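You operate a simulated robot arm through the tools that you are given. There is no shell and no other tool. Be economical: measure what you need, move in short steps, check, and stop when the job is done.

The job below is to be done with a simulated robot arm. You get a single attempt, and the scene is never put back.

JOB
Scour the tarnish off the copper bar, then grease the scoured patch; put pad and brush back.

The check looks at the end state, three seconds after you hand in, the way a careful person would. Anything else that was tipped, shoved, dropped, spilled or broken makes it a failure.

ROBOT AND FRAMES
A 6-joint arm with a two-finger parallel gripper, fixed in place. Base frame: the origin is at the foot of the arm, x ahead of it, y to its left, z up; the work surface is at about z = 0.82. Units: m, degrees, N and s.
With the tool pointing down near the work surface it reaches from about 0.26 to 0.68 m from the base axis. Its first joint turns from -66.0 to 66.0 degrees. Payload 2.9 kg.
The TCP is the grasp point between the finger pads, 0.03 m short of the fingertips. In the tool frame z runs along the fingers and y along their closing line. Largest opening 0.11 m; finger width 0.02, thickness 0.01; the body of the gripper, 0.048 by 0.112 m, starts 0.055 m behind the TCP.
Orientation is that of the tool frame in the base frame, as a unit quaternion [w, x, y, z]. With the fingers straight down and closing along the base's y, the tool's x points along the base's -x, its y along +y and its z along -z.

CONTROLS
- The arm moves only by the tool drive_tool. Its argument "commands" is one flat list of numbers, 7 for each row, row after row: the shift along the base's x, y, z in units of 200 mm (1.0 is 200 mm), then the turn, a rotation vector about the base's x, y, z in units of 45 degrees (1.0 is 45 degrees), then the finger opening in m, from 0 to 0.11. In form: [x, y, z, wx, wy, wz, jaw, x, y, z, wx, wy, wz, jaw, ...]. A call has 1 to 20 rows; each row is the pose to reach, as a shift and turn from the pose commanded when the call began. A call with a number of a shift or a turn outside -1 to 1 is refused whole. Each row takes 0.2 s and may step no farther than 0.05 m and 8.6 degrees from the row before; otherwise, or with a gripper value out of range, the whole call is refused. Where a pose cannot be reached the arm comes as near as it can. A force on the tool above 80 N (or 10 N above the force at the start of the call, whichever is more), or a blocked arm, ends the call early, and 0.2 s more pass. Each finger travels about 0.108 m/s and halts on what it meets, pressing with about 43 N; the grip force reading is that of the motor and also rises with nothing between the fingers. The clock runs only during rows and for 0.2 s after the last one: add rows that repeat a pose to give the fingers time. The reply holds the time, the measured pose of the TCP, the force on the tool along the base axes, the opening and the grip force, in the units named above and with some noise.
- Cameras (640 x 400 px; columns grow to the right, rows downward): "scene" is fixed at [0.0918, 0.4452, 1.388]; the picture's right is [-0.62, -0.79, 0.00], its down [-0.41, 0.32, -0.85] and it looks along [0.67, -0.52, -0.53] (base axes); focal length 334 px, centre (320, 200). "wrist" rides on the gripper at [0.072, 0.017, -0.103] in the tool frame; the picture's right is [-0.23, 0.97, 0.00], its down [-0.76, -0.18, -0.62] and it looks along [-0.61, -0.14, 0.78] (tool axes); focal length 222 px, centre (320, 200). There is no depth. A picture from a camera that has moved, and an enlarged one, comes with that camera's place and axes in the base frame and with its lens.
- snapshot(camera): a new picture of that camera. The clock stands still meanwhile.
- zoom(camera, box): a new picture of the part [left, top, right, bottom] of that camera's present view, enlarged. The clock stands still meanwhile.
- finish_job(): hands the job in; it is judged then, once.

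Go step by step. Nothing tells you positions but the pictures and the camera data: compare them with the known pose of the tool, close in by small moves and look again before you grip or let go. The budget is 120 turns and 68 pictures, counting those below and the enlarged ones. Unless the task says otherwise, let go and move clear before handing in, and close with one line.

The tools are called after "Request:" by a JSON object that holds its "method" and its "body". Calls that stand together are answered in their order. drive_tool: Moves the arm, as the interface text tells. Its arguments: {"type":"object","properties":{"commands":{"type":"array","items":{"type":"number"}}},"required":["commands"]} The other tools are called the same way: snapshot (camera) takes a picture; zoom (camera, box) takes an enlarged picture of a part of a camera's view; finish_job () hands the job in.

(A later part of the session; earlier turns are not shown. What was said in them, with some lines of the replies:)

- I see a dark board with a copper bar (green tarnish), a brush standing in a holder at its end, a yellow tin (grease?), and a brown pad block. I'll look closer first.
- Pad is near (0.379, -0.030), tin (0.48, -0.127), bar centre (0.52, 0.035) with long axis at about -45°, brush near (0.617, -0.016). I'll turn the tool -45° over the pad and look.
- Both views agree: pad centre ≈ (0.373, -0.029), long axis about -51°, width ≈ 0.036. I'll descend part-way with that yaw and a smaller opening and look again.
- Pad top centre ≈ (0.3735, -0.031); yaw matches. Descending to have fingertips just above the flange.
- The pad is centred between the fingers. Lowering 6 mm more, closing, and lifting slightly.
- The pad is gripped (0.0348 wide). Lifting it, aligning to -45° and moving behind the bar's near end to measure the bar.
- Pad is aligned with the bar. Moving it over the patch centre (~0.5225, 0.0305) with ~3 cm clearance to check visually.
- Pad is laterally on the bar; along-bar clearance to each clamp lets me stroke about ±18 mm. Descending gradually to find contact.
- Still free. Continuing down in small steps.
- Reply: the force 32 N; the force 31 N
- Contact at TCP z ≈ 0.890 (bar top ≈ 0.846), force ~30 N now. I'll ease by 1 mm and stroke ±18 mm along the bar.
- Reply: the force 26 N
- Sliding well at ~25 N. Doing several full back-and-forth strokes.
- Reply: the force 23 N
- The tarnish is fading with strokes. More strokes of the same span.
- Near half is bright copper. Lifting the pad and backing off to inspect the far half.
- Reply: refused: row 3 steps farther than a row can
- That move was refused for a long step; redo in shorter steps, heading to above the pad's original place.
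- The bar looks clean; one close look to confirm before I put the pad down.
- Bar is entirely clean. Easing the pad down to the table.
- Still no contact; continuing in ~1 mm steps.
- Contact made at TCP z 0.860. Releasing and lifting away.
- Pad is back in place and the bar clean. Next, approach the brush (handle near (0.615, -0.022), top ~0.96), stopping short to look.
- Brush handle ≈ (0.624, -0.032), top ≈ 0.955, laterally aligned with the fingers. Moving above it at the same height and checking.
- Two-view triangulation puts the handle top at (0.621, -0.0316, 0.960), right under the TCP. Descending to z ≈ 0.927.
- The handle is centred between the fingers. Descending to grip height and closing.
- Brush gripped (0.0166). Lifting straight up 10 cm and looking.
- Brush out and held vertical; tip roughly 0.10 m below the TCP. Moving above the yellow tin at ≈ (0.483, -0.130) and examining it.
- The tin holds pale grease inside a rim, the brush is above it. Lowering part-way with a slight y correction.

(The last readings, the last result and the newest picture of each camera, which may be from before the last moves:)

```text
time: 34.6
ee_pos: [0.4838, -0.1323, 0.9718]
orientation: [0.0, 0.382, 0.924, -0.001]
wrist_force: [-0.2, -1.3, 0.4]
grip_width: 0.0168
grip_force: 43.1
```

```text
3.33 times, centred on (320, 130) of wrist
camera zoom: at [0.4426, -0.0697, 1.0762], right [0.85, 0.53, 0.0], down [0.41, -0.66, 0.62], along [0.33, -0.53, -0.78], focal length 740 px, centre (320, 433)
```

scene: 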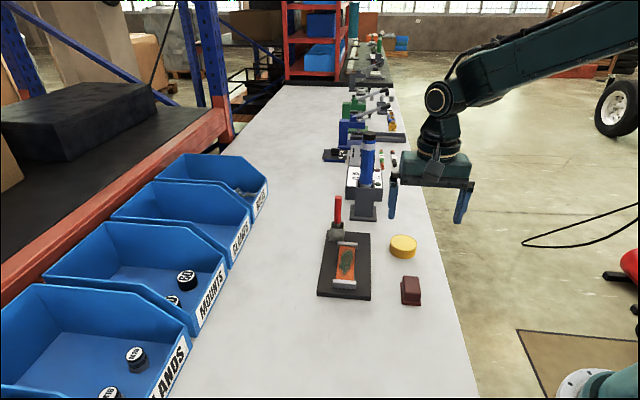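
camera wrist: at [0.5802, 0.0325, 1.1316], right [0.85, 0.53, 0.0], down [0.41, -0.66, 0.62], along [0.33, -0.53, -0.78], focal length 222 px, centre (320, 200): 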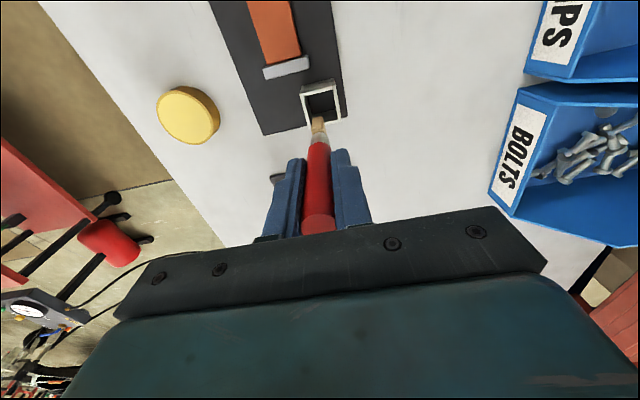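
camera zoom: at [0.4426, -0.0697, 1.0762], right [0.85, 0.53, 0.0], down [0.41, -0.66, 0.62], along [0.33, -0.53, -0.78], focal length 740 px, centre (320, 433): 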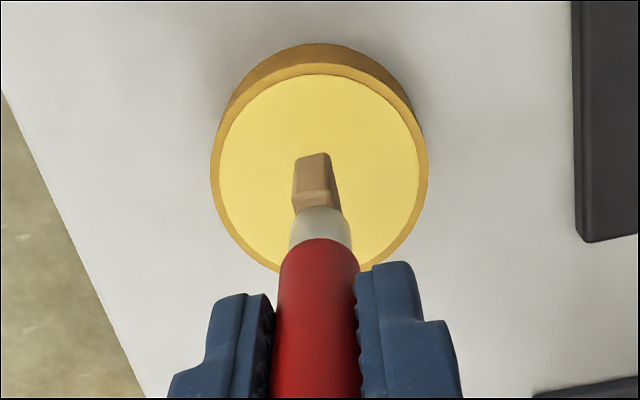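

Tip is over the middle of the grease. Lowering in small steps until it touches.

Request:
{"method": "drive_tool", "body": {"commands": [0, 0, -0.04, 0, 0, 0, 0.0, 0, 0, -0.06, 0, 0, 0, 0.0]}}

Request:
{"method": "drive_tool", "body": {"commands": [0, 0, -0.015, 0, 0, 0, 0.0, 0, 0, -0.015, 0, 0, 0, 0.0]}}

Request:
{"method": "zoom", "body": {"camera": "scene", "box": [380, 210, 430, 270]}}

```text
time: 35.2
ee_pos: [0.4836, -0.1326, 0.9594]
orientation: [0.0, 0.383, 0.924, 0.0]
wrist_force: [-0.9, 0.1, 0.0]
grip_width: 0.0166
grip_force: 43.0
```

```text
time: 35.8
ee_pos: [0.4835, -0.1332, 0.9565]
orientation: [0.0, 0.384, 0.924, 0.0]
wrist_force: [0.8, 0.0, 0.4]
grip_width: 0.0166
grip_force: 42.7
```

```text
6.67 times, centred on (405, 240) of scene
camera zoom: at [0.0918, 0.4452, 1.388], right [-0.62, -0.79, 0.0], down [-0.41, 0.32, -0.85], along [0.67, -0.52, -0.53], focal length 2224 px, centre (-247, -67)
```

zoom: 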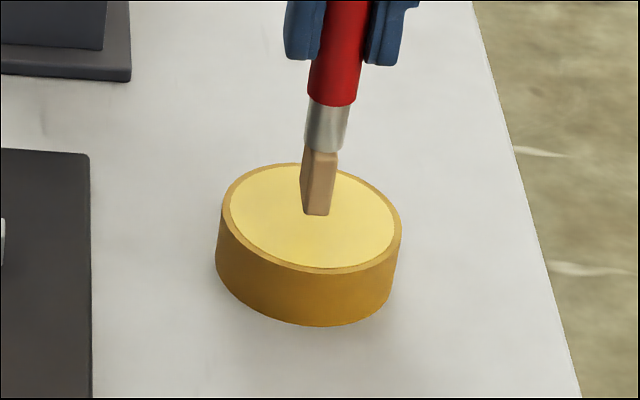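

Request:
{"method": "drive_tool", "body": {"commands": [0, 0, -0.015, 0, 0, 0, 0.0, 0, 0, -0.015, 0, 0, 0, 0.0]}}

Request:
{"method": "drive_tool", "body": {"commands": [0, 0, -0.01, 0, 0, 0, 0.0, 0, 0, -0.015, 0, 0, 0, 0.0]}}

Request:
{"method": "zoom", "body": {"camera": "scene", "box": [380, 210, 430, 270]}}

```text
time: 36.4
ee_pos: [0.4834, -0.1333, 0.9532]
orientation: [0.0, 0.383, 0.924, 0.0]
wrist_force: [-0.4, -0.4, 1.0]
grip_width: 0.0165
grip_force: 43.0
```

```text
time: 37.0
ee_pos: [0.4838, -0.1332, 0.9499]
orientation: [-0.001, 0.382, 0.924, 0.0]
wrist_force: [-0.7, 0.3, -0.6]
grip_width: 0.0165
grip_force: 42.5
```

```text
6.67 times, centred on (405, 240) of scene
camera zoom: at [0.0918, 0.4452, 1.388], right [-0.62, -0.79, 0.0], down [-0.41, 0.32, -0.85], along [0.67, -0.52, -0.53], focal length 2224 px, centre (-247, -67)
```

zoom: 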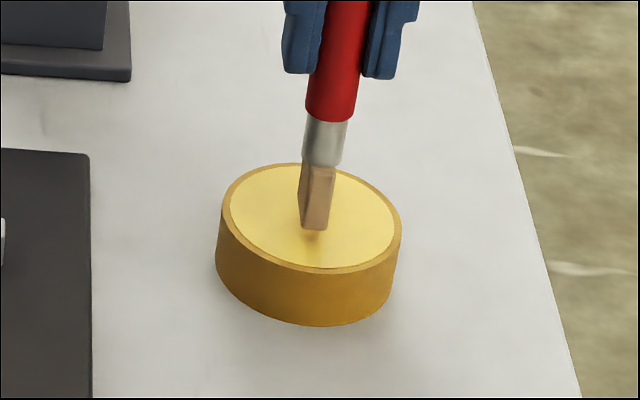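

A contact shadow appears just below the tip – only a few mm left. Continuing.

Request:
{"method": "drive_tool", "body": {"commands": [0, 0, -0.01, 0, 0, 0, 0.0, 0, 0, -0.01, 0, 0, 0, 0.0]}}

Request:
{"method": "drive_tool", "body": {"commands": [0, 0, -0.01, 0, 0, 0, 0.0, 0, 0, -0.01, 0, 0, 0, 0.0]}}

Request:
{"method": "zoom", "body": {"camera": "scene", "box": [380, 210, 430, 270]}}

```text
time: 37.6
ee_pos: [0.4827, -0.1334, 0.9484]
orientation: [0.0, 0.383, 0.924, 0.0]
wrist_force: [-0.2, 0.8, -1.0]
grip_width: 0.0167
grip_force: 43.2
```

```text
time: 38.2
ee_pos: [0.4837, -0.1339, 0.9463]
orientation: [0.0, 0.383, 0.924, 0.0]
wrist_force: [0.1, 0.0, -0.4]
grip_width: 0.0166
grip_force: 43.1
```

```text
6.67 times, centred on (405, 240) of scene
camera zoom: at [0.0918, 0.4452, 1.388], right [-0.62, -0.79, 0.0], down [-0.41, 0.32, -0.85], along [0.67, -0.52, -0.53], focal length 2224 px, centre (-247, -67)
```

zoom: 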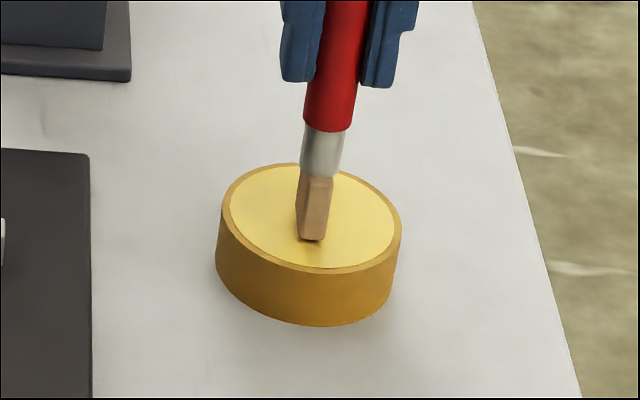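

Request:
{"method": "drive_tool", "body": {"commands": [0, 0, -0.01, 0, 0, 0, 0.0, 0, 0, -0.01, 0, 0, 0, 0.0]}}

Request:
{"method": "drive_tool", "body": {"commands": [0, 0, -0.01, 0, 0, 0, 0.0, 0, 0, -0.01, 0, 0, 0, 0.0]}}

Request:
{"method": "zoom", "body": {"camera": "scene", "box": [380, 210, 430, 270]}}

```text
time: 38.8
ee_pos: [0.4843, -0.1328, 0.9439]
orientation: [0.0, 0.383, 0.924, 0.0]
wrist_force: [-0.8, 0.4, -0.4]
grip_width: 0.0164
grip_force: 43.5
```

```text
time: 39.4
ee_pos: [0.4828, -0.1341, 0.9433]
orientation: [0.0, 0.382, 0.924, 0.001]
wrist_force: [-2.9, 0.3, 18.1]
grip_width: 0.0166
grip_force: 42.8
```

```text
6.67 times, centred on (405, 240) of scene
camera zoom: at [0.0915, 0.4453, 1.388], right [-0.62, -0.79, 0.0], down [-0.41, 0.32, -0.85], along [0.67, -0.52, -0.52], focal length 2224 px, centre (-247, -67)
```

zoom: 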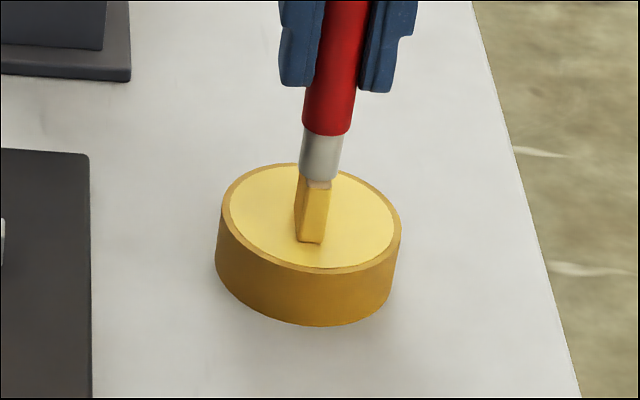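

Contact at TCP z 0.943 with 18 N and the bristles have turned yellow: loaded. Lifting and moving to above the bar centre.

Request:
{"method": "drive_tool", "body": {"commands": [0, 0, 0.1, 0, 0, 0, 0.0, 0, 0, 0.25, 0, 0, 0, 0.0, 0, 0, 0.4, 0, 0, 0, 0.0, 0.05, 0.21, 0.4, 0, 0, 0, 0.0, 0.1, 0.42, 0.4, 0, 0, 0, 0.0, 0.15, 0.63, 0.4, 0, 0, 0, 0.0, 0.193, 0.8175, 0.4, 0, 0, 0, 0.0, 0.193, 0.8175, 0.25, 0, 0, 0, 0.0, 0.193, 0.8175, 0.12, 0, 0, 0, 0.0, 0.193, 0.8175, 0.12, 0, 0, 0, 0.0]}}

Request:
{"method": "zoom", "body": {"camera": "scene", "box": [320, 210, 400, 300]}}

Request:
{"method": "zoom", "body": {"camera": "wrist", "box": [230, 60, 410, 210]}}

```text
time: 41.6
ee_pos: [0.5243, 0.0317, 0.9665]
orientation: [0.001, 0.383, 0.924, 0.0]
wrist_force: [0.6, -0.1, -0.2]
grip_width: 0.0165
grip_force: 43.2
```

```text
4.44 times, centred on (360, 255) of scene
camera zoom: at [0.0918, 0.4452, 1.388], right [-0.62, -0.79, 0.0], down [-0.41, 0.32, -0.85], along [0.67, -0.52, -0.53], focal length 1483 px, centre (142, -44)
```

zoom: 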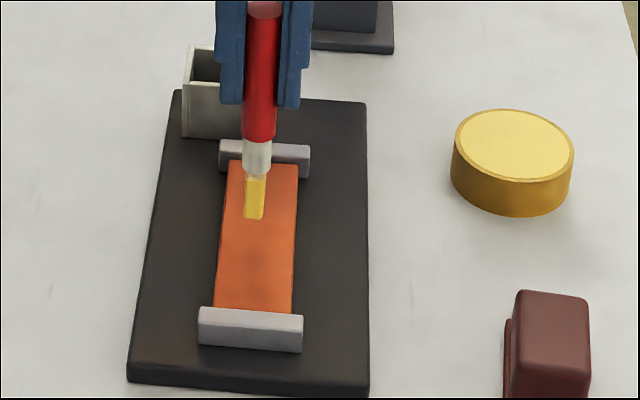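

```text
2.67 times, centred on (320, 135) of wrist
camera zoom: at [0.4816, 0.0946, 1.0713], right [0.85, 0.53, 0.0], down [0.41, -0.66, 0.62], along [0.33, -0.53, -0.78], focal length 592 px, centre (320, 373)
```

zoom: 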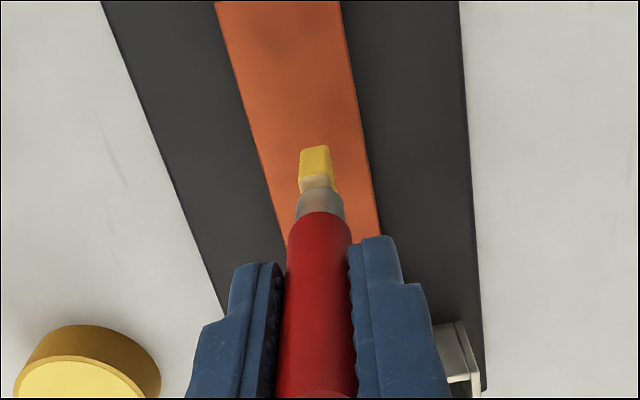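

Brush is over the bar, tip ~3.5 mm to the right side of centreline. Correcting and descending to contact.

Request:
{"method": "drive_tool", "body": {"commands": [-0.0125, -0.0125, -0.05, 0, 0, 0, 0.0, -0.0125, -0.0125, -0.085, 0, 0, 0, 0.0, -0.0125, -0.0125, -0.085, 0, 0, 0, 0.0]}}

Request:
{"method": "drive_tool", "body": {"commands": [0, 0, -0.01, 0, 0, 0, 0.0, 0, 0, -0.01, 0, 0, 0, 0.0]}}

Request:
{"method": "drive_tool", "body": {"commands": [0, 0, -0.01, 0, 0, 0, 0.0, 0, 0, -0.01, 0, 0, 0, 0.0]}}

```text
time: 42.4
ee_pos: [0.5201, 0.028, 0.949]
orientation: [0.0, 0.383, 0.924, -0.001]
wrist_force: [0.9, 0.1, -0.4]
grip_width: 0.0166
grip_force: 42.9
```

```text
time: 43.0
ee_pos: [0.5205, 0.0285, 0.9475]
orientation: [0.0, 0.382, 0.924, -0.001]
wrist_force: [0.7, 0.0, -0.4]
grip_width: 0.0163
grip_force: 42.7
```

```text
time: 43.6
ee_pos: [0.5203, 0.029, 0.9467]
orientation: [0.0, 0.383, 0.924, 0.001]
wrist_force: [-1.2, 1.9, 9.4]
grip_width: 0.0169
grip_force: 43.0
```

Gentle contact (9 N). Stroking down the centreline from end to end.

Request:
{"method": "drive_tool", "body": {"commands": [-0.038, 0.038, 0, 0, 0, 0, 0.0, -0.076, 0.076, 0, 0, 0, 0, 0.0, -0.114, 0.114, 0, 0, 0, 0, 0.0, -0.15, 0.15, 0, 0, 0, 0, 0.0, -0.15, 0.15, 0, 0, 0, 0, 0.0, -0.114, 0.114, 0, 0, 0, 0, 0.0, -0.076, 0.076, 0, 0, 0, 0, 0.0, -0.038, 0.038, 0, 0, 0, 0, 0.0, 0, 0, 0, 0, 0, 0, 0.0]}}

Request:
{"method": "zoom", "body": {"camera": "scene", "box": [320, 210, 400, 300]}}

Request:
{"method": "zoom", "body": {"camera": "wrist", "box": [230, 20, 410, 170]}}

```text
time: 45.6
ee_pos: [0.5191, 0.0272, 0.9438]
orientation: [-0.001, 0.383, 0.924, 0.0]
wrist_force: [-0.9, -0.5, -0.3]
grip_width: 0.0162
grip_force: 43.0
```

```text
4.44 times, centred on (360, 255) of scene
camera zoom: at [0.0918, 0.4452, 1.388], right [-0.62, -0.79, 0.0], down [-0.41, 0.32, -0.85], along [0.67, -0.52, -0.53], focal length 1483 px, centre (142, -44)
```

zoom: 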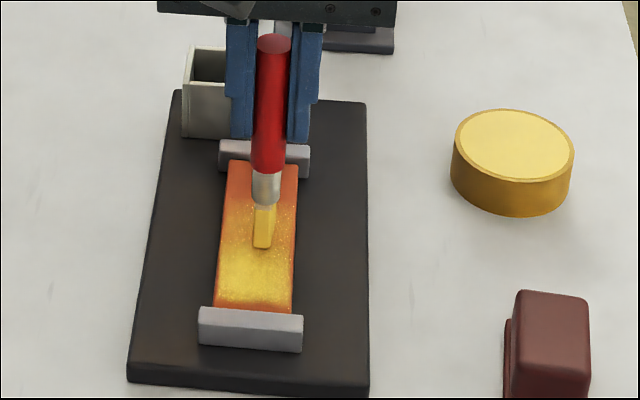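

```text
2.67 times, centred on (320, 95) of wrist
camera zoom: at [0.4788, 0.0899, 1.0497], right [0.85, 0.53, 0.0], down [0.41, -0.66, 0.62], along [0.33, -0.53, -0.78], focal length 592 px, centre (320, 480)
```

zoom: 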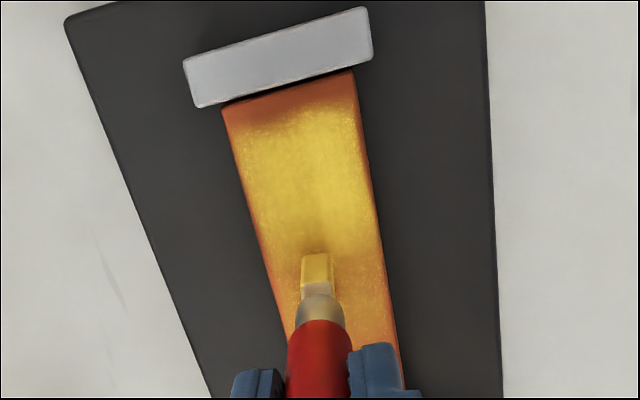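

Grease spreads well over the near half. Pressing down slightly again and stroking the far half.

Request:
{"method": "drive_tool", "body": {"commands": [0, 0, -0.008, 0, 0, 0, 0.0, 0.038, -0.038, -0.008, 0, 0, 0, 0.0, 0.076, -0.076, -0.008, 0, 0, 0, 0.0, 0.114, -0.114, -0.008, 0, 0, 0, 0.0, 0.152, -0.152, -0.008, 0, 0, 0, 0.0, 0.152, -0.152, -0.008, 0, 0, 0, 0.0]}}

Request:
{"method": "zoom", "body": {"camera": "scene", "box": [320, 210, 400, 300]}}

```text
time: 47.0
ee_pos: [0.5503, -0.0034, 0.9433]
orientation: [0.001, 0.383, 0.924, 0.001]
wrist_force: [-1.8, -0.1, 11.9]
grip_width: 0.0162
grip_force: 42.8
```

```text
4.44 times, centred on (360, 255) of scene
camera zoom: at [0.0916, 0.4452, 1.388], right [-0.62, -0.79, 0.0], down [-0.41, 0.32, -0.85], along [0.67, -0.52, -0.52], focal length 1483 px, centre (142, -44)
```

zoom: 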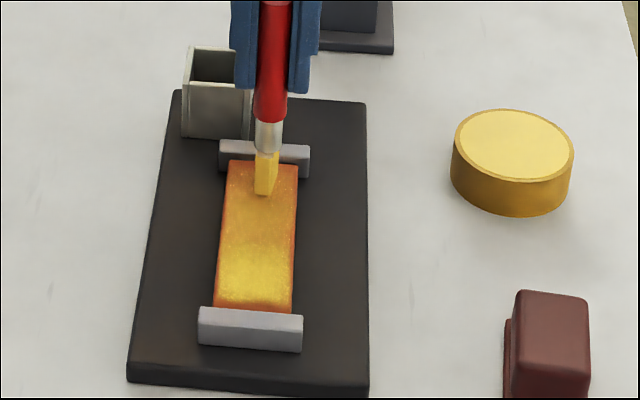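

Far end still needs more; checking tip location relative to the far clamp.

Request:
{"method": "zoom", "body": {"camera": "wrist", "box": [230, 60, 410, 230]}}

Request:
{"method": "zoom", "body": {"camera": "scene", "box": [335, 225, 375, 265]}}

```text
2.35 times, centred on (320, 145) of wrist
camera zoom: at [0.5091, 0.06, 1.0484], right [0.85, 0.53, 0.0], down [0.41, -0.66, 0.62], along [0.33, -0.53, -0.78], focal length 523 px, centre (320, 329)
```

zoom: 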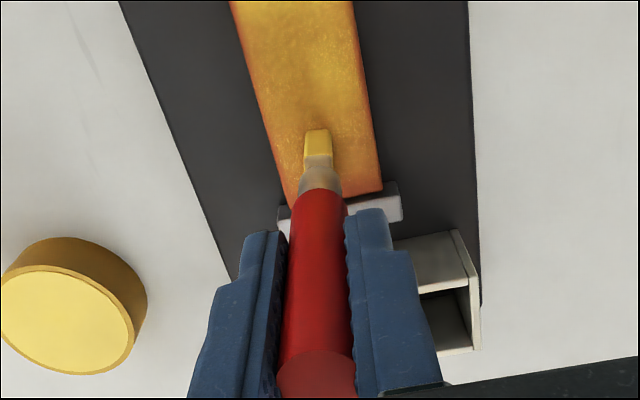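

```text
10.00 times, centred on (355, 245) of scene
camera zoom: at [0.0916, 0.4452, 1.388], right [-0.62, -0.79, 0.0], down [-0.41, 0.32, -0.85], along [0.67, -0.52, -0.52], focal length 3336 px, centre (-30, -250)
```

zoom: 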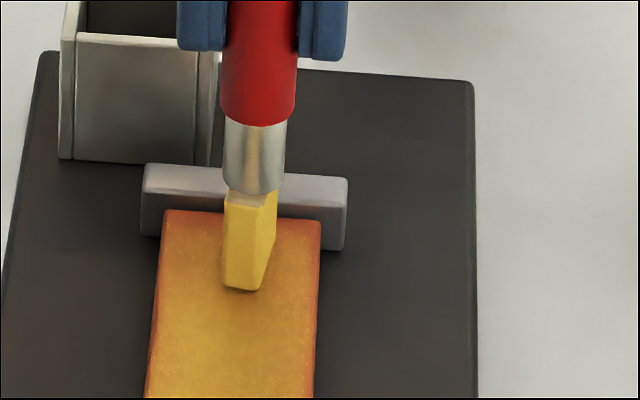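

Tip stops ~25 mm short of the far end, so I'll extend 12 mm further, then make side passes (±8 mm) over the full length.

Request:
{"method": "drive_tool", "body": {"commands": [0.02, -0.02, 0, 0, 0, 0, 0.0, 0.042, -0.042, 0, 0, 0, 0, 0.0, 0.042, -0.042, 0, 0, 0, 0, 0.0, 0.072, -0.012, 0, 0, 0, 0, 0.0, 0.017, 0.043, 0, 0, 0, 0, 0.0, -0.038, 0.098, 0, 0, 0, 0, 0.0, -0.093, 0.153, -0.002, 0, 0, 0, 0.0, -0.148, 0.208, -0.002, 0, 0, 0, 0.0, -0.203, 0.263, -0.002, 0, 0, 0, 0.0, -0.26, 0.32, -0.002, 0, 0, 0, 0.0, -0.29, 0.29, -0.002, 0, 0, 0, 0.0, -0.32, 0.26, -0.004, 0, 0, 0, 0.0, -0.265, 0.205, -0.004, 0, 0, 0, 0.0, -0.21, 0.15, -0.004, 0, 0, 0, 0.0, -0.155, 0.095, -0.004, 0, 0, 0, 0.0, -0.1, 0.04, -0.004, 0, 0, 0, 0.0, -0.045, -0.015, -0.006, 0, 0, 0, 0.0, 0.012, -0.072, -0.006, 0, 0, 0, 0.0, 0.042, -0.042, -0.006, 0, 0, 0, 0.0]}}

Request:
{"method": "zoom", "body": {"camera": "scene", "box": [330, 220, 380, 300]}}

```text
time: 51.0
ee_pos: [0.5584, -0.0109, 0.9433]
orientation: [-0.001, 0.384, 0.923, -0.001]
wrist_force: [-10.1, -2.6, 17.9]
grip_width: 0.0166
grip_force: 43.3
```

```text
5.00 times, centred on (355, 260) of scene
camera zoom: at [0.0913, 0.4451, 1.3881], right [-0.62, -0.79, 0.0], down [-0.41, 0.32, -0.85], along [0.67, -0.52, -0.52], focal length 1668 px, centre (145, -100)
```

zoom: 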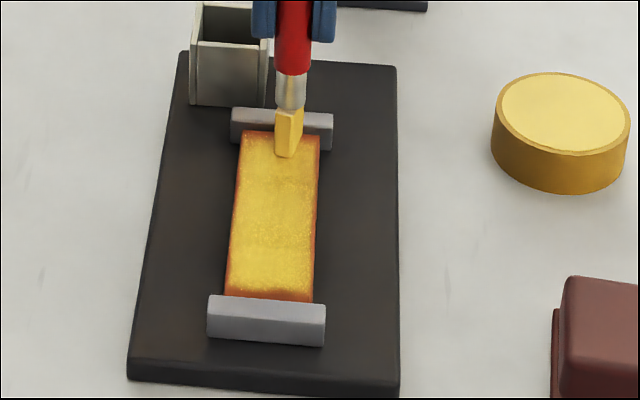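

Coverage looks complete. Lifting and inspecting the bar.

Request:
{"method": "drive_tool", "body": {"commands": [0, 0, 0.1, 0, 0, 0, 0.0, 0, 0, 0.3, 0, 0, 0, 0.0, 0, 0, 0.42, 0, 0, 0, 0.0, 0.15, -0.05, 0.42, 0, 0, 0, 0.0, 0.28, -0.1, 0.42, 0, 0, 0, 0.0, 0.28, -0.1, 0.42, 0, 0, 0, 0.0]}}

Request:
{"method": "zoom", "body": {"camera": "scene", "box": [325, 190, 385, 300]}}

Request:
{"method": "zoom", "body": {"camera": "wrist", "box": [210, 30, 430, 210]}}

```text
time: 52.4
ee_pos: [0.6148, -0.0313, 1.0263]
orientation: [-0.001, 0.382, 0.924, 0.0]
wrist_force: [0.0, -0.7, 0.9]
grip_width: 0.0165
grip_force: 43.0
```

```text
3.64 times, centred on (355, 245) of scene
camera zoom: at [0.0919, 0.4452, 1.388], right [-0.62, -0.79, 0.0], down [-0.41, 0.32, -0.85], along [0.67, -0.52, -0.53], focal length 1213 px, centre (193, 36)
```

zoom: 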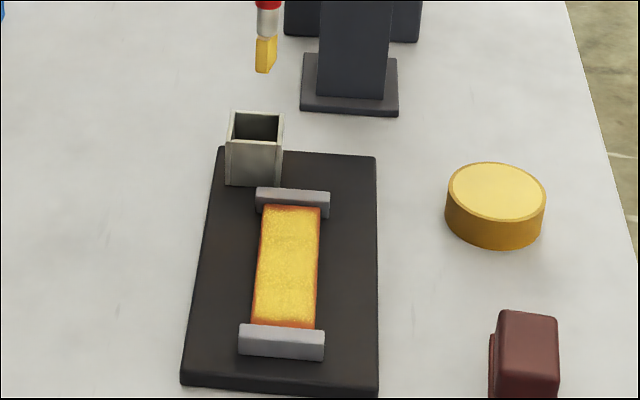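

```text
2.22 times, centred on (320, 120) of wrist
camera zoom: at [0.5745, 0.0321, 1.132], right [0.85, 0.53, 0.0], down [0.41, -0.66, 0.62], along [0.33, -0.53, -0.78], focal length 494 px, centre (320, 378)
```

zoom: 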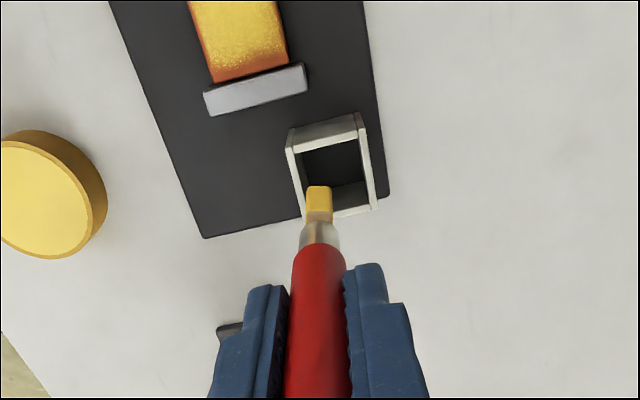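

A close look at both ends of the greased area before storing the brush.

Request:
{"method": "zoom", "body": {"camera": "scene", "box": [330, 236, 370, 286]}}

Request:
{"method": "zoom", "body": {"camera": "wrist", "box": [260, 0, 360, 90]}}

```text
8.00 times, centred on (350, 261) of scene
camera zoom: at [0.0919, 0.4452, 1.388], right [-0.62, -0.79, 0.0], down [-0.41, 0.32, -0.85], along [0.67, -0.52, -0.53], focal length 2669 px, centre (80, -288)
```

zoom: 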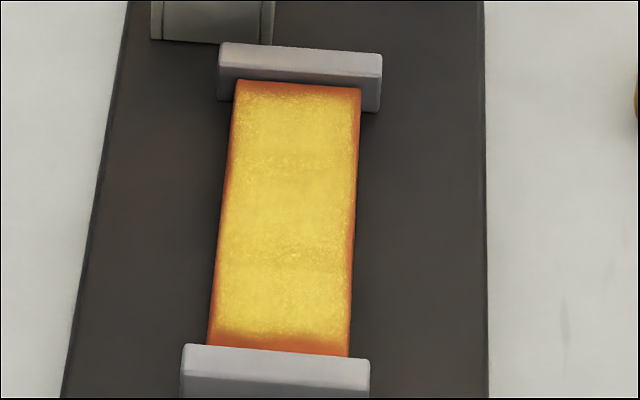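

```text
4.44 times, centred on (310, 45) of wrist
camera zoom: at [0.5745, 0.0321, 1.132], right [0.85, 0.53, 0.0], down [0.41, -0.66, 0.62], along [0.33, -0.53, -0.78], focal length 987 px, centre (364, 889)
```

zoom: 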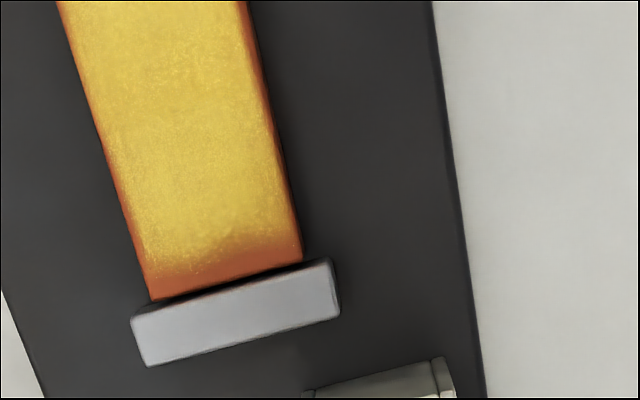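

Patch is fully greased. Now positioning the brush tip just above the holder opening (centre ≈ (0.623, -0.028)), allowing for the slight lean.

Request:
{"method": "drive_tool", "body": {"commands": [0.057, -0.0175, 0, 0, 0, 0, 0.0, 0.057, -0.0175, -0.1, 0, 0, 0, 0.0, 0.057, -0.0175, -0.2, 0, 0, 0, 0.0, 0.057, -0.0175, -0.2, 0, 0, 0, 0.0]}}

Request:
{"method": "zoom", "body": {"camera": "scene", "box": [315, 185, 375, 250]}}

Request:
{"method": "zoom", "body": {"camera": "wrist", "box": [250, 70, 390, 190]}}

```text
time: 53.4
ee_pos: [0.626, -0.0351, 0.9861]
orientation: [0.001, 0.382, 0.924, 0.0]
wrist_force: [0.2, 0.8, -0.7]
grip_width: 0.0167
grip_force: 42.9
```

```text
6.15 times, centred on (345, 218) of scene
camera zoom: at [0.0918, 0.4452, 1.388], right [-0.62, -0.79, 0.0], down [-0.41, 0.32, -0.85], along [0.67, -0.52, -0.53], focal length 2053 px, centre (166, 92)
```

zoom: 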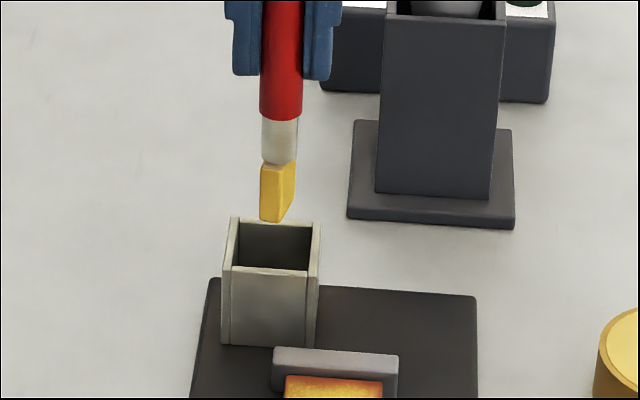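

```text
3.33 times, centred on (320, 130) of wrist
camera zoom: at [0.5851, 0.0285, 1.0909], right [0.85, 0.53, 0.0], down [0.41, -0.66, 0.62], along [0.33, -0.53, -0.78], focal length 740 px, centre (320, 433)
```

zoom: 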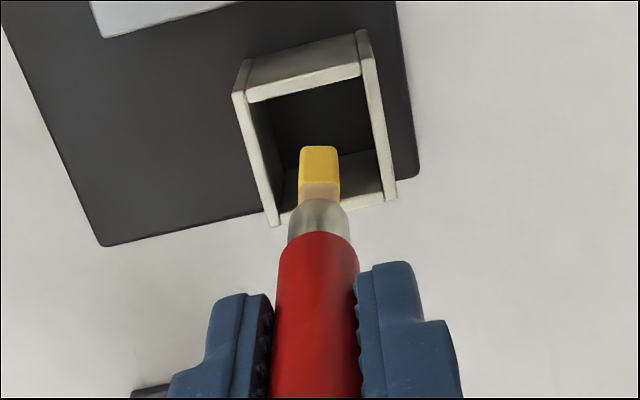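

Tip is centred over the opening in both views. Lowering into the holder.

Request:
{"method": "drive_tool", "body": {"commands": [0.002, -0.002, -0.08, 0, 0, 0, 0.0, 0.005, -0.005, -0.16, 0, 0, 0, 0.0, 0.005, -0.005, -0.24, 0, 0, 0, 0.0, 0.005, -0.005, -0.24, 0, 0, 0, 0.0]}}

Request:
{"method": "zoom", "body": {"camera": "scene", "box": [315, 185, 375, 250]}}

Request:
{"method": "zoom", "body": {"camera": "wrist", "box": [250, 70, 390, 190]}}

```text
time: 54.4
ee_pos: [0.6273, -0.0335, 0.9442]
orientation: [0.006, 0.382, 0.924, 0.002]
wrist_force: [-0.6, 6.7, 35.4]
grip_width: 0.0164
grip_force: 43.6
```

```text
6.15 times, centred on (345, 218) of scene
camera zoom: at [0.0911, 0.4454, 1.388], right [-0.62, -0.79, 0.0], down [-0.41, 0.32, -0.85], along [0.67, -0.52, -0.52], focal length 2053 px, centre (166, 92)
```

zoom: 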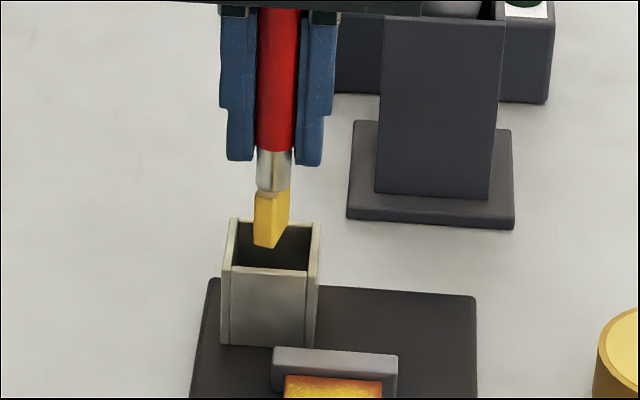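

```text
3.33 times, centred on (320, 130) of wrist
camera zoom: at [0.5861, 0.0284, 1.0476], right [0.85, 0.53, 0.01], down [0.41, -0.66, 0.63], along [0.34, -0.53, -0.78], focal length 740 px, centre (320, 433)
```

zoom: 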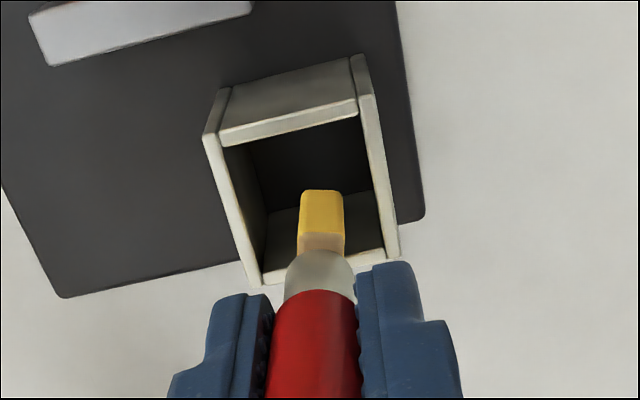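

The brush met resistance at the rim (35 N) and slid ~26 mm up in the grip; the bristles' far edge likely caught the far rim. Holder hasn't moved. I'll lift clear, and shift back toward the original grip position.

Request:
{"method": "drive_tool", "body": {"commands": [0, 0, 0.05, 0, 0, 0, 0.0, 0, 0, 0.13, 0, 0, 0, 0.0, -0.028, 0.028, 0.15, 0, 0, 0, 0.0, -0.028, 0.028, 0.15, 0, 0, 0, 0.0]}}

Request:
{"method": "zoom", "body": {"camera": "scene", "box": [320, 190, 365, 245]}}

Request:
{"method": "zoom", "body": {"camera": "wrist", "box": [250, 70, 390, 190]}}

```text
time: 55.4
ee_pos: [0.6196, -0.0295, 0.9682]
orientation: [0.0, 0.383, 0.924, 0.001]
wrist_force: [0.3, 0.6, -0.6]
grip_width: 0.0165
grip_force: 43.0
```

```text
7.27 times, centred on (342, 218) of scene
camera zoom: at [0.0918, 0.4452, 1.388], right [-0.62, -0.79, 0.0], down [-0.41, 0.32, -0.85], along [0.67, -0.52, -0.53], focal length 2426 px, centre (156, 73)
```

zoom: 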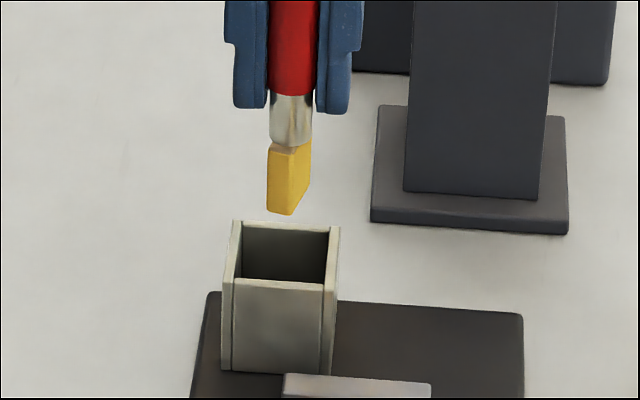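

```text
3.33 times, centred on (320, 130) of wrist
camera zoom: at [0.5799, 0.0331, 1.073], right [0.85, 0.53, 0.0], down [0.41, -0.66, 0.62], along [0.33, -0.53, -0.78], focal length 740 px, centre (320, 433)
```

zoom: 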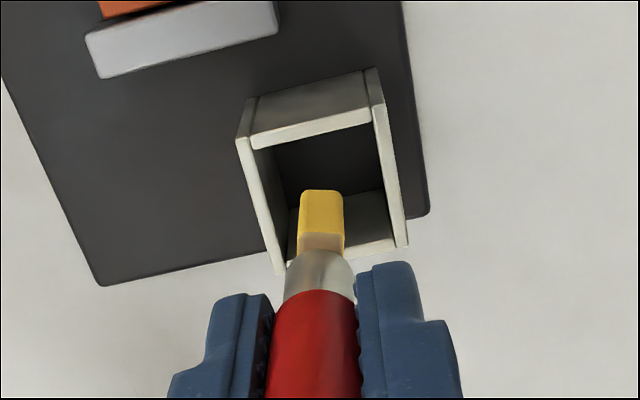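

Now it's clear the bristles are ~17 mm deep along the bar direction; the tip is now centred in the opening (0.4617 vs 0.462). Lowering carefully.

Request:
{"method": "drive_tool", "body": {"commands": [0, 0, -0.05, 0, 0, 0, 0.0, 0, 0, -0.1, 0, 0, 0, 0.0, 0, 0, -0.13, 0, 0, 0, 0.0]}}

Request:
{"method": "zoom", "body": {"camera": "scene", "box": [320, 190, 365, 245]}}

```text
time: 56.2
ee_pos: [0.6207, -0.0312, 0.9421]
orientation: [0.0, 0.382, 0.924, 0.0]
wrist_force: [-0.7, -0.2, -1.5]
grip_width: 0.0164
grip_force: 42.5
```

```text
7.27 times, centred on (342, 218) of scene
camera zoom: at [0.0918, 0.4452, 1.388], right [-0.62, -0.79, 0.0], down [-0.41, 0.32, -0.85], along [0.67, -0.52, -0.53], focal length 2426 px, centre (156, 73)
```

zoom: 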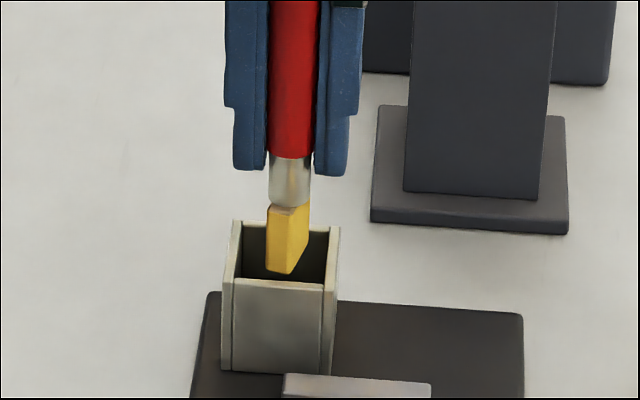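

Free so far, tip is inside. Continuing down toward the holder floor.

Request:
{"method": "drive_tool", "body": {"commands": [0, 0, -0.04, 0, 0, 0, 0.0, 0, 0, -0.08, 0, 0, 0, 0.0, 0, 0, -0.08, 0, 0, 0, 0.0]}}

Request:
{"method": "drive_tool", "body": {"commands": [0, 0, -0.02, 0, 0, 0, 0.0, 0, 0, -0.04, 0, 0, 0, 0.0]}}

Request:
{"method": "zoom", "body": {"camera": "scene", "box": [320, 190, 365, 245]}}

```text
time: 57.0
ee_pos: [0.6204, -0.0294, 0.9252]
orientation: [0.0, 0.383, 0.924, 0.0]
wrist_force: [-0.4, -0.2, -0.4]
grip_width: 0.0165
grip_force: 42.9
```

```text
time: 57.6
ee_pos: [0.6213, -0.0297, 0.9189]
orientation: [0.0, 0.382, 0.924, 0.0]
wrist_force: [0.6, 0.5, -0.6]
grip_width: 0.0164
grip_force: 43.3
```

```text
7.27 times, centred on (342, 218) of scene
camera zoom: at [0.0918, 0.4452, 1.388], right [-0.62, -0.79, 0.0], down [-0.41, 0.32, -0.85], along [0.67, -0.52, -0.53], focal length 2426 px, centre (156, 73)
```

zoom: 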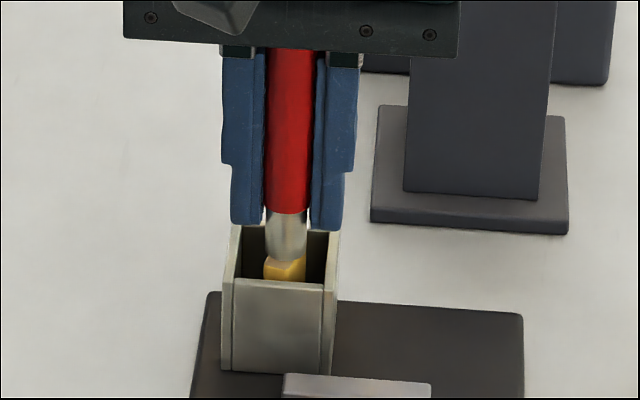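

About 10 mm remain to its original depth. Lowering 7 mm more with fingertips kept above the rim.

Request:
{"method": "drive_tool", "body": {"commands": [0, 0, -0.02, 0, 0, 0, 0.0, 0, 0, -0.035, 0, 0, 0, 0.0]}}

Request:
{"method": "zoom", "body": {"camera": "wrist", "box": [230, 60, 410, 230]}}

```text
time: 58.2
ee_pos: [0.6209, -0.029, 0.9112]
orientation: [0.0, 0.383, 0.924, 0.001]
wrist_force: [0.1, -0.1, 0.8]
grip_width: 0.0166
grip_force: 42.9
```

```text
2.35 times, centred on (320, 145) of wrist
camera zoom: at [0.5804, 0.0331, 1.0163], right [0.85, 0.53, 0.0], down [0.41, -0.66, 0.62], along [0.33, -0.53, -0.78], focal length 523 px, centre (320, 329)
```

zoom: 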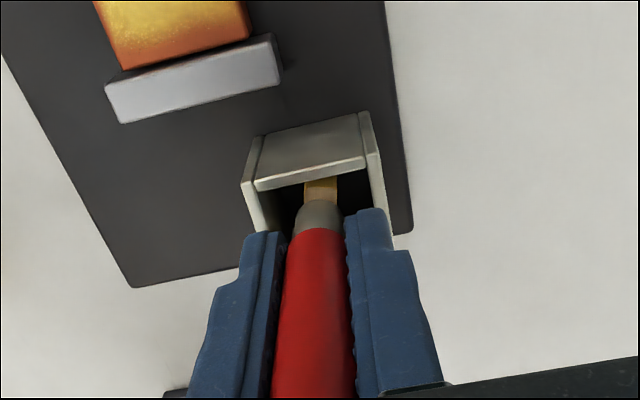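

Brush is in the holder, nearly at floor. Opening the fingers and checking.

Request:
{"method": "drive_tool", "body": {"commands": [0, 0, 0, 0, 0, 0, 0.022, 0, 0, 0, 0, 0, 0, 0.035, 0, 0, 0, 0, 0, 0, 0.05, 0, 0, 0, 0, 0, 0, 0.05]}}

Request:
{"method": "zoom", "body": {"camera": "scene", "box": [315, 170, 375, 245]}}

```text
time: 59.2
ee_pos: [0.6218, -0.0309, 0.9122]
orientation: [-0.001, 0.383, 0.924, 0.0]
wrist_force: [0.0, -0.4, -0.1]
grip_width: 0.0503
grip_force: 0.1
```

```text
5.33 times, centred on (345, 208) of scene
camera zoom: at [0.0918, 0.4452, 1.388], right [-0.62, -0.79, 0.0], down [-0.41, 0.32, -0.85], along [0.67, -0.52, -0.53], focal length 1779 px, centre (187, 160)
```

zoom: 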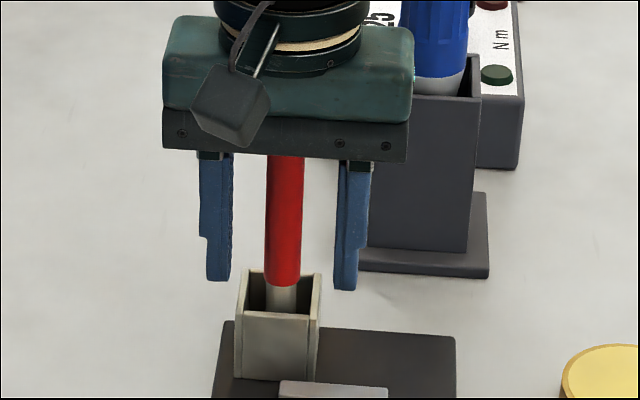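

The brush stands upright in the holder, free of the fingers. Rising straight up and away.

Request:
{"method": "drive_tool", "body": {"commands": [0, 0, 0.15, 0, 0, 0, 0.05, 0, 0, 0.35, 0, 0, 0, 0.05, 0, 0, 0.58, 0, 0, 0, 0.05, 0, 0, 0.8, 0, 0, 0, 0.05, -0.2, 0, 0.9, 0, 0, 0, 0.05, -0.4, 0, 0.9, 0, 0, 0, 0.05, -0.6, 0, 0.9, 0, 0, 0, 0.05, -0.8, 0, 0.9, 0, 0, 0, 0.05, -0.8, 0, 0.9, 0, 0, 0, 0.05]}}

Request:
{"method": "zoom", "body": {"camera": "scene", "box": [300, 160, 450, 310]}}

```text
time: 61.2
ee_pos: [0.4608, -0.0294, 1.0929]
orientation: [0.0, 0.383, 0.924, 0.0]
wrist_force: [-0.2, -0.7, -0.2]
grip_width: 0.0503
grip_force: 0.0
```

```text
refused: no pictures are left
```

The last picture, taken after I let go of the brush, showed it standing upright in its holder. The arm is now clear and I have no pictures left, so I'm handing in.

Request:
{"method": "finish_job", "body": {}}

```text
The job is handed in.
```

The copper bar is scoured clean and the patch is greased. The pad is back in its place and the brush is back in its holder. On the first try at returning the brush it hit the holder rim at about 35 N and slid up in the grip, but the second try went in freely. I ran out of pictures, so I have no view from after the arm lifted away from the brush.
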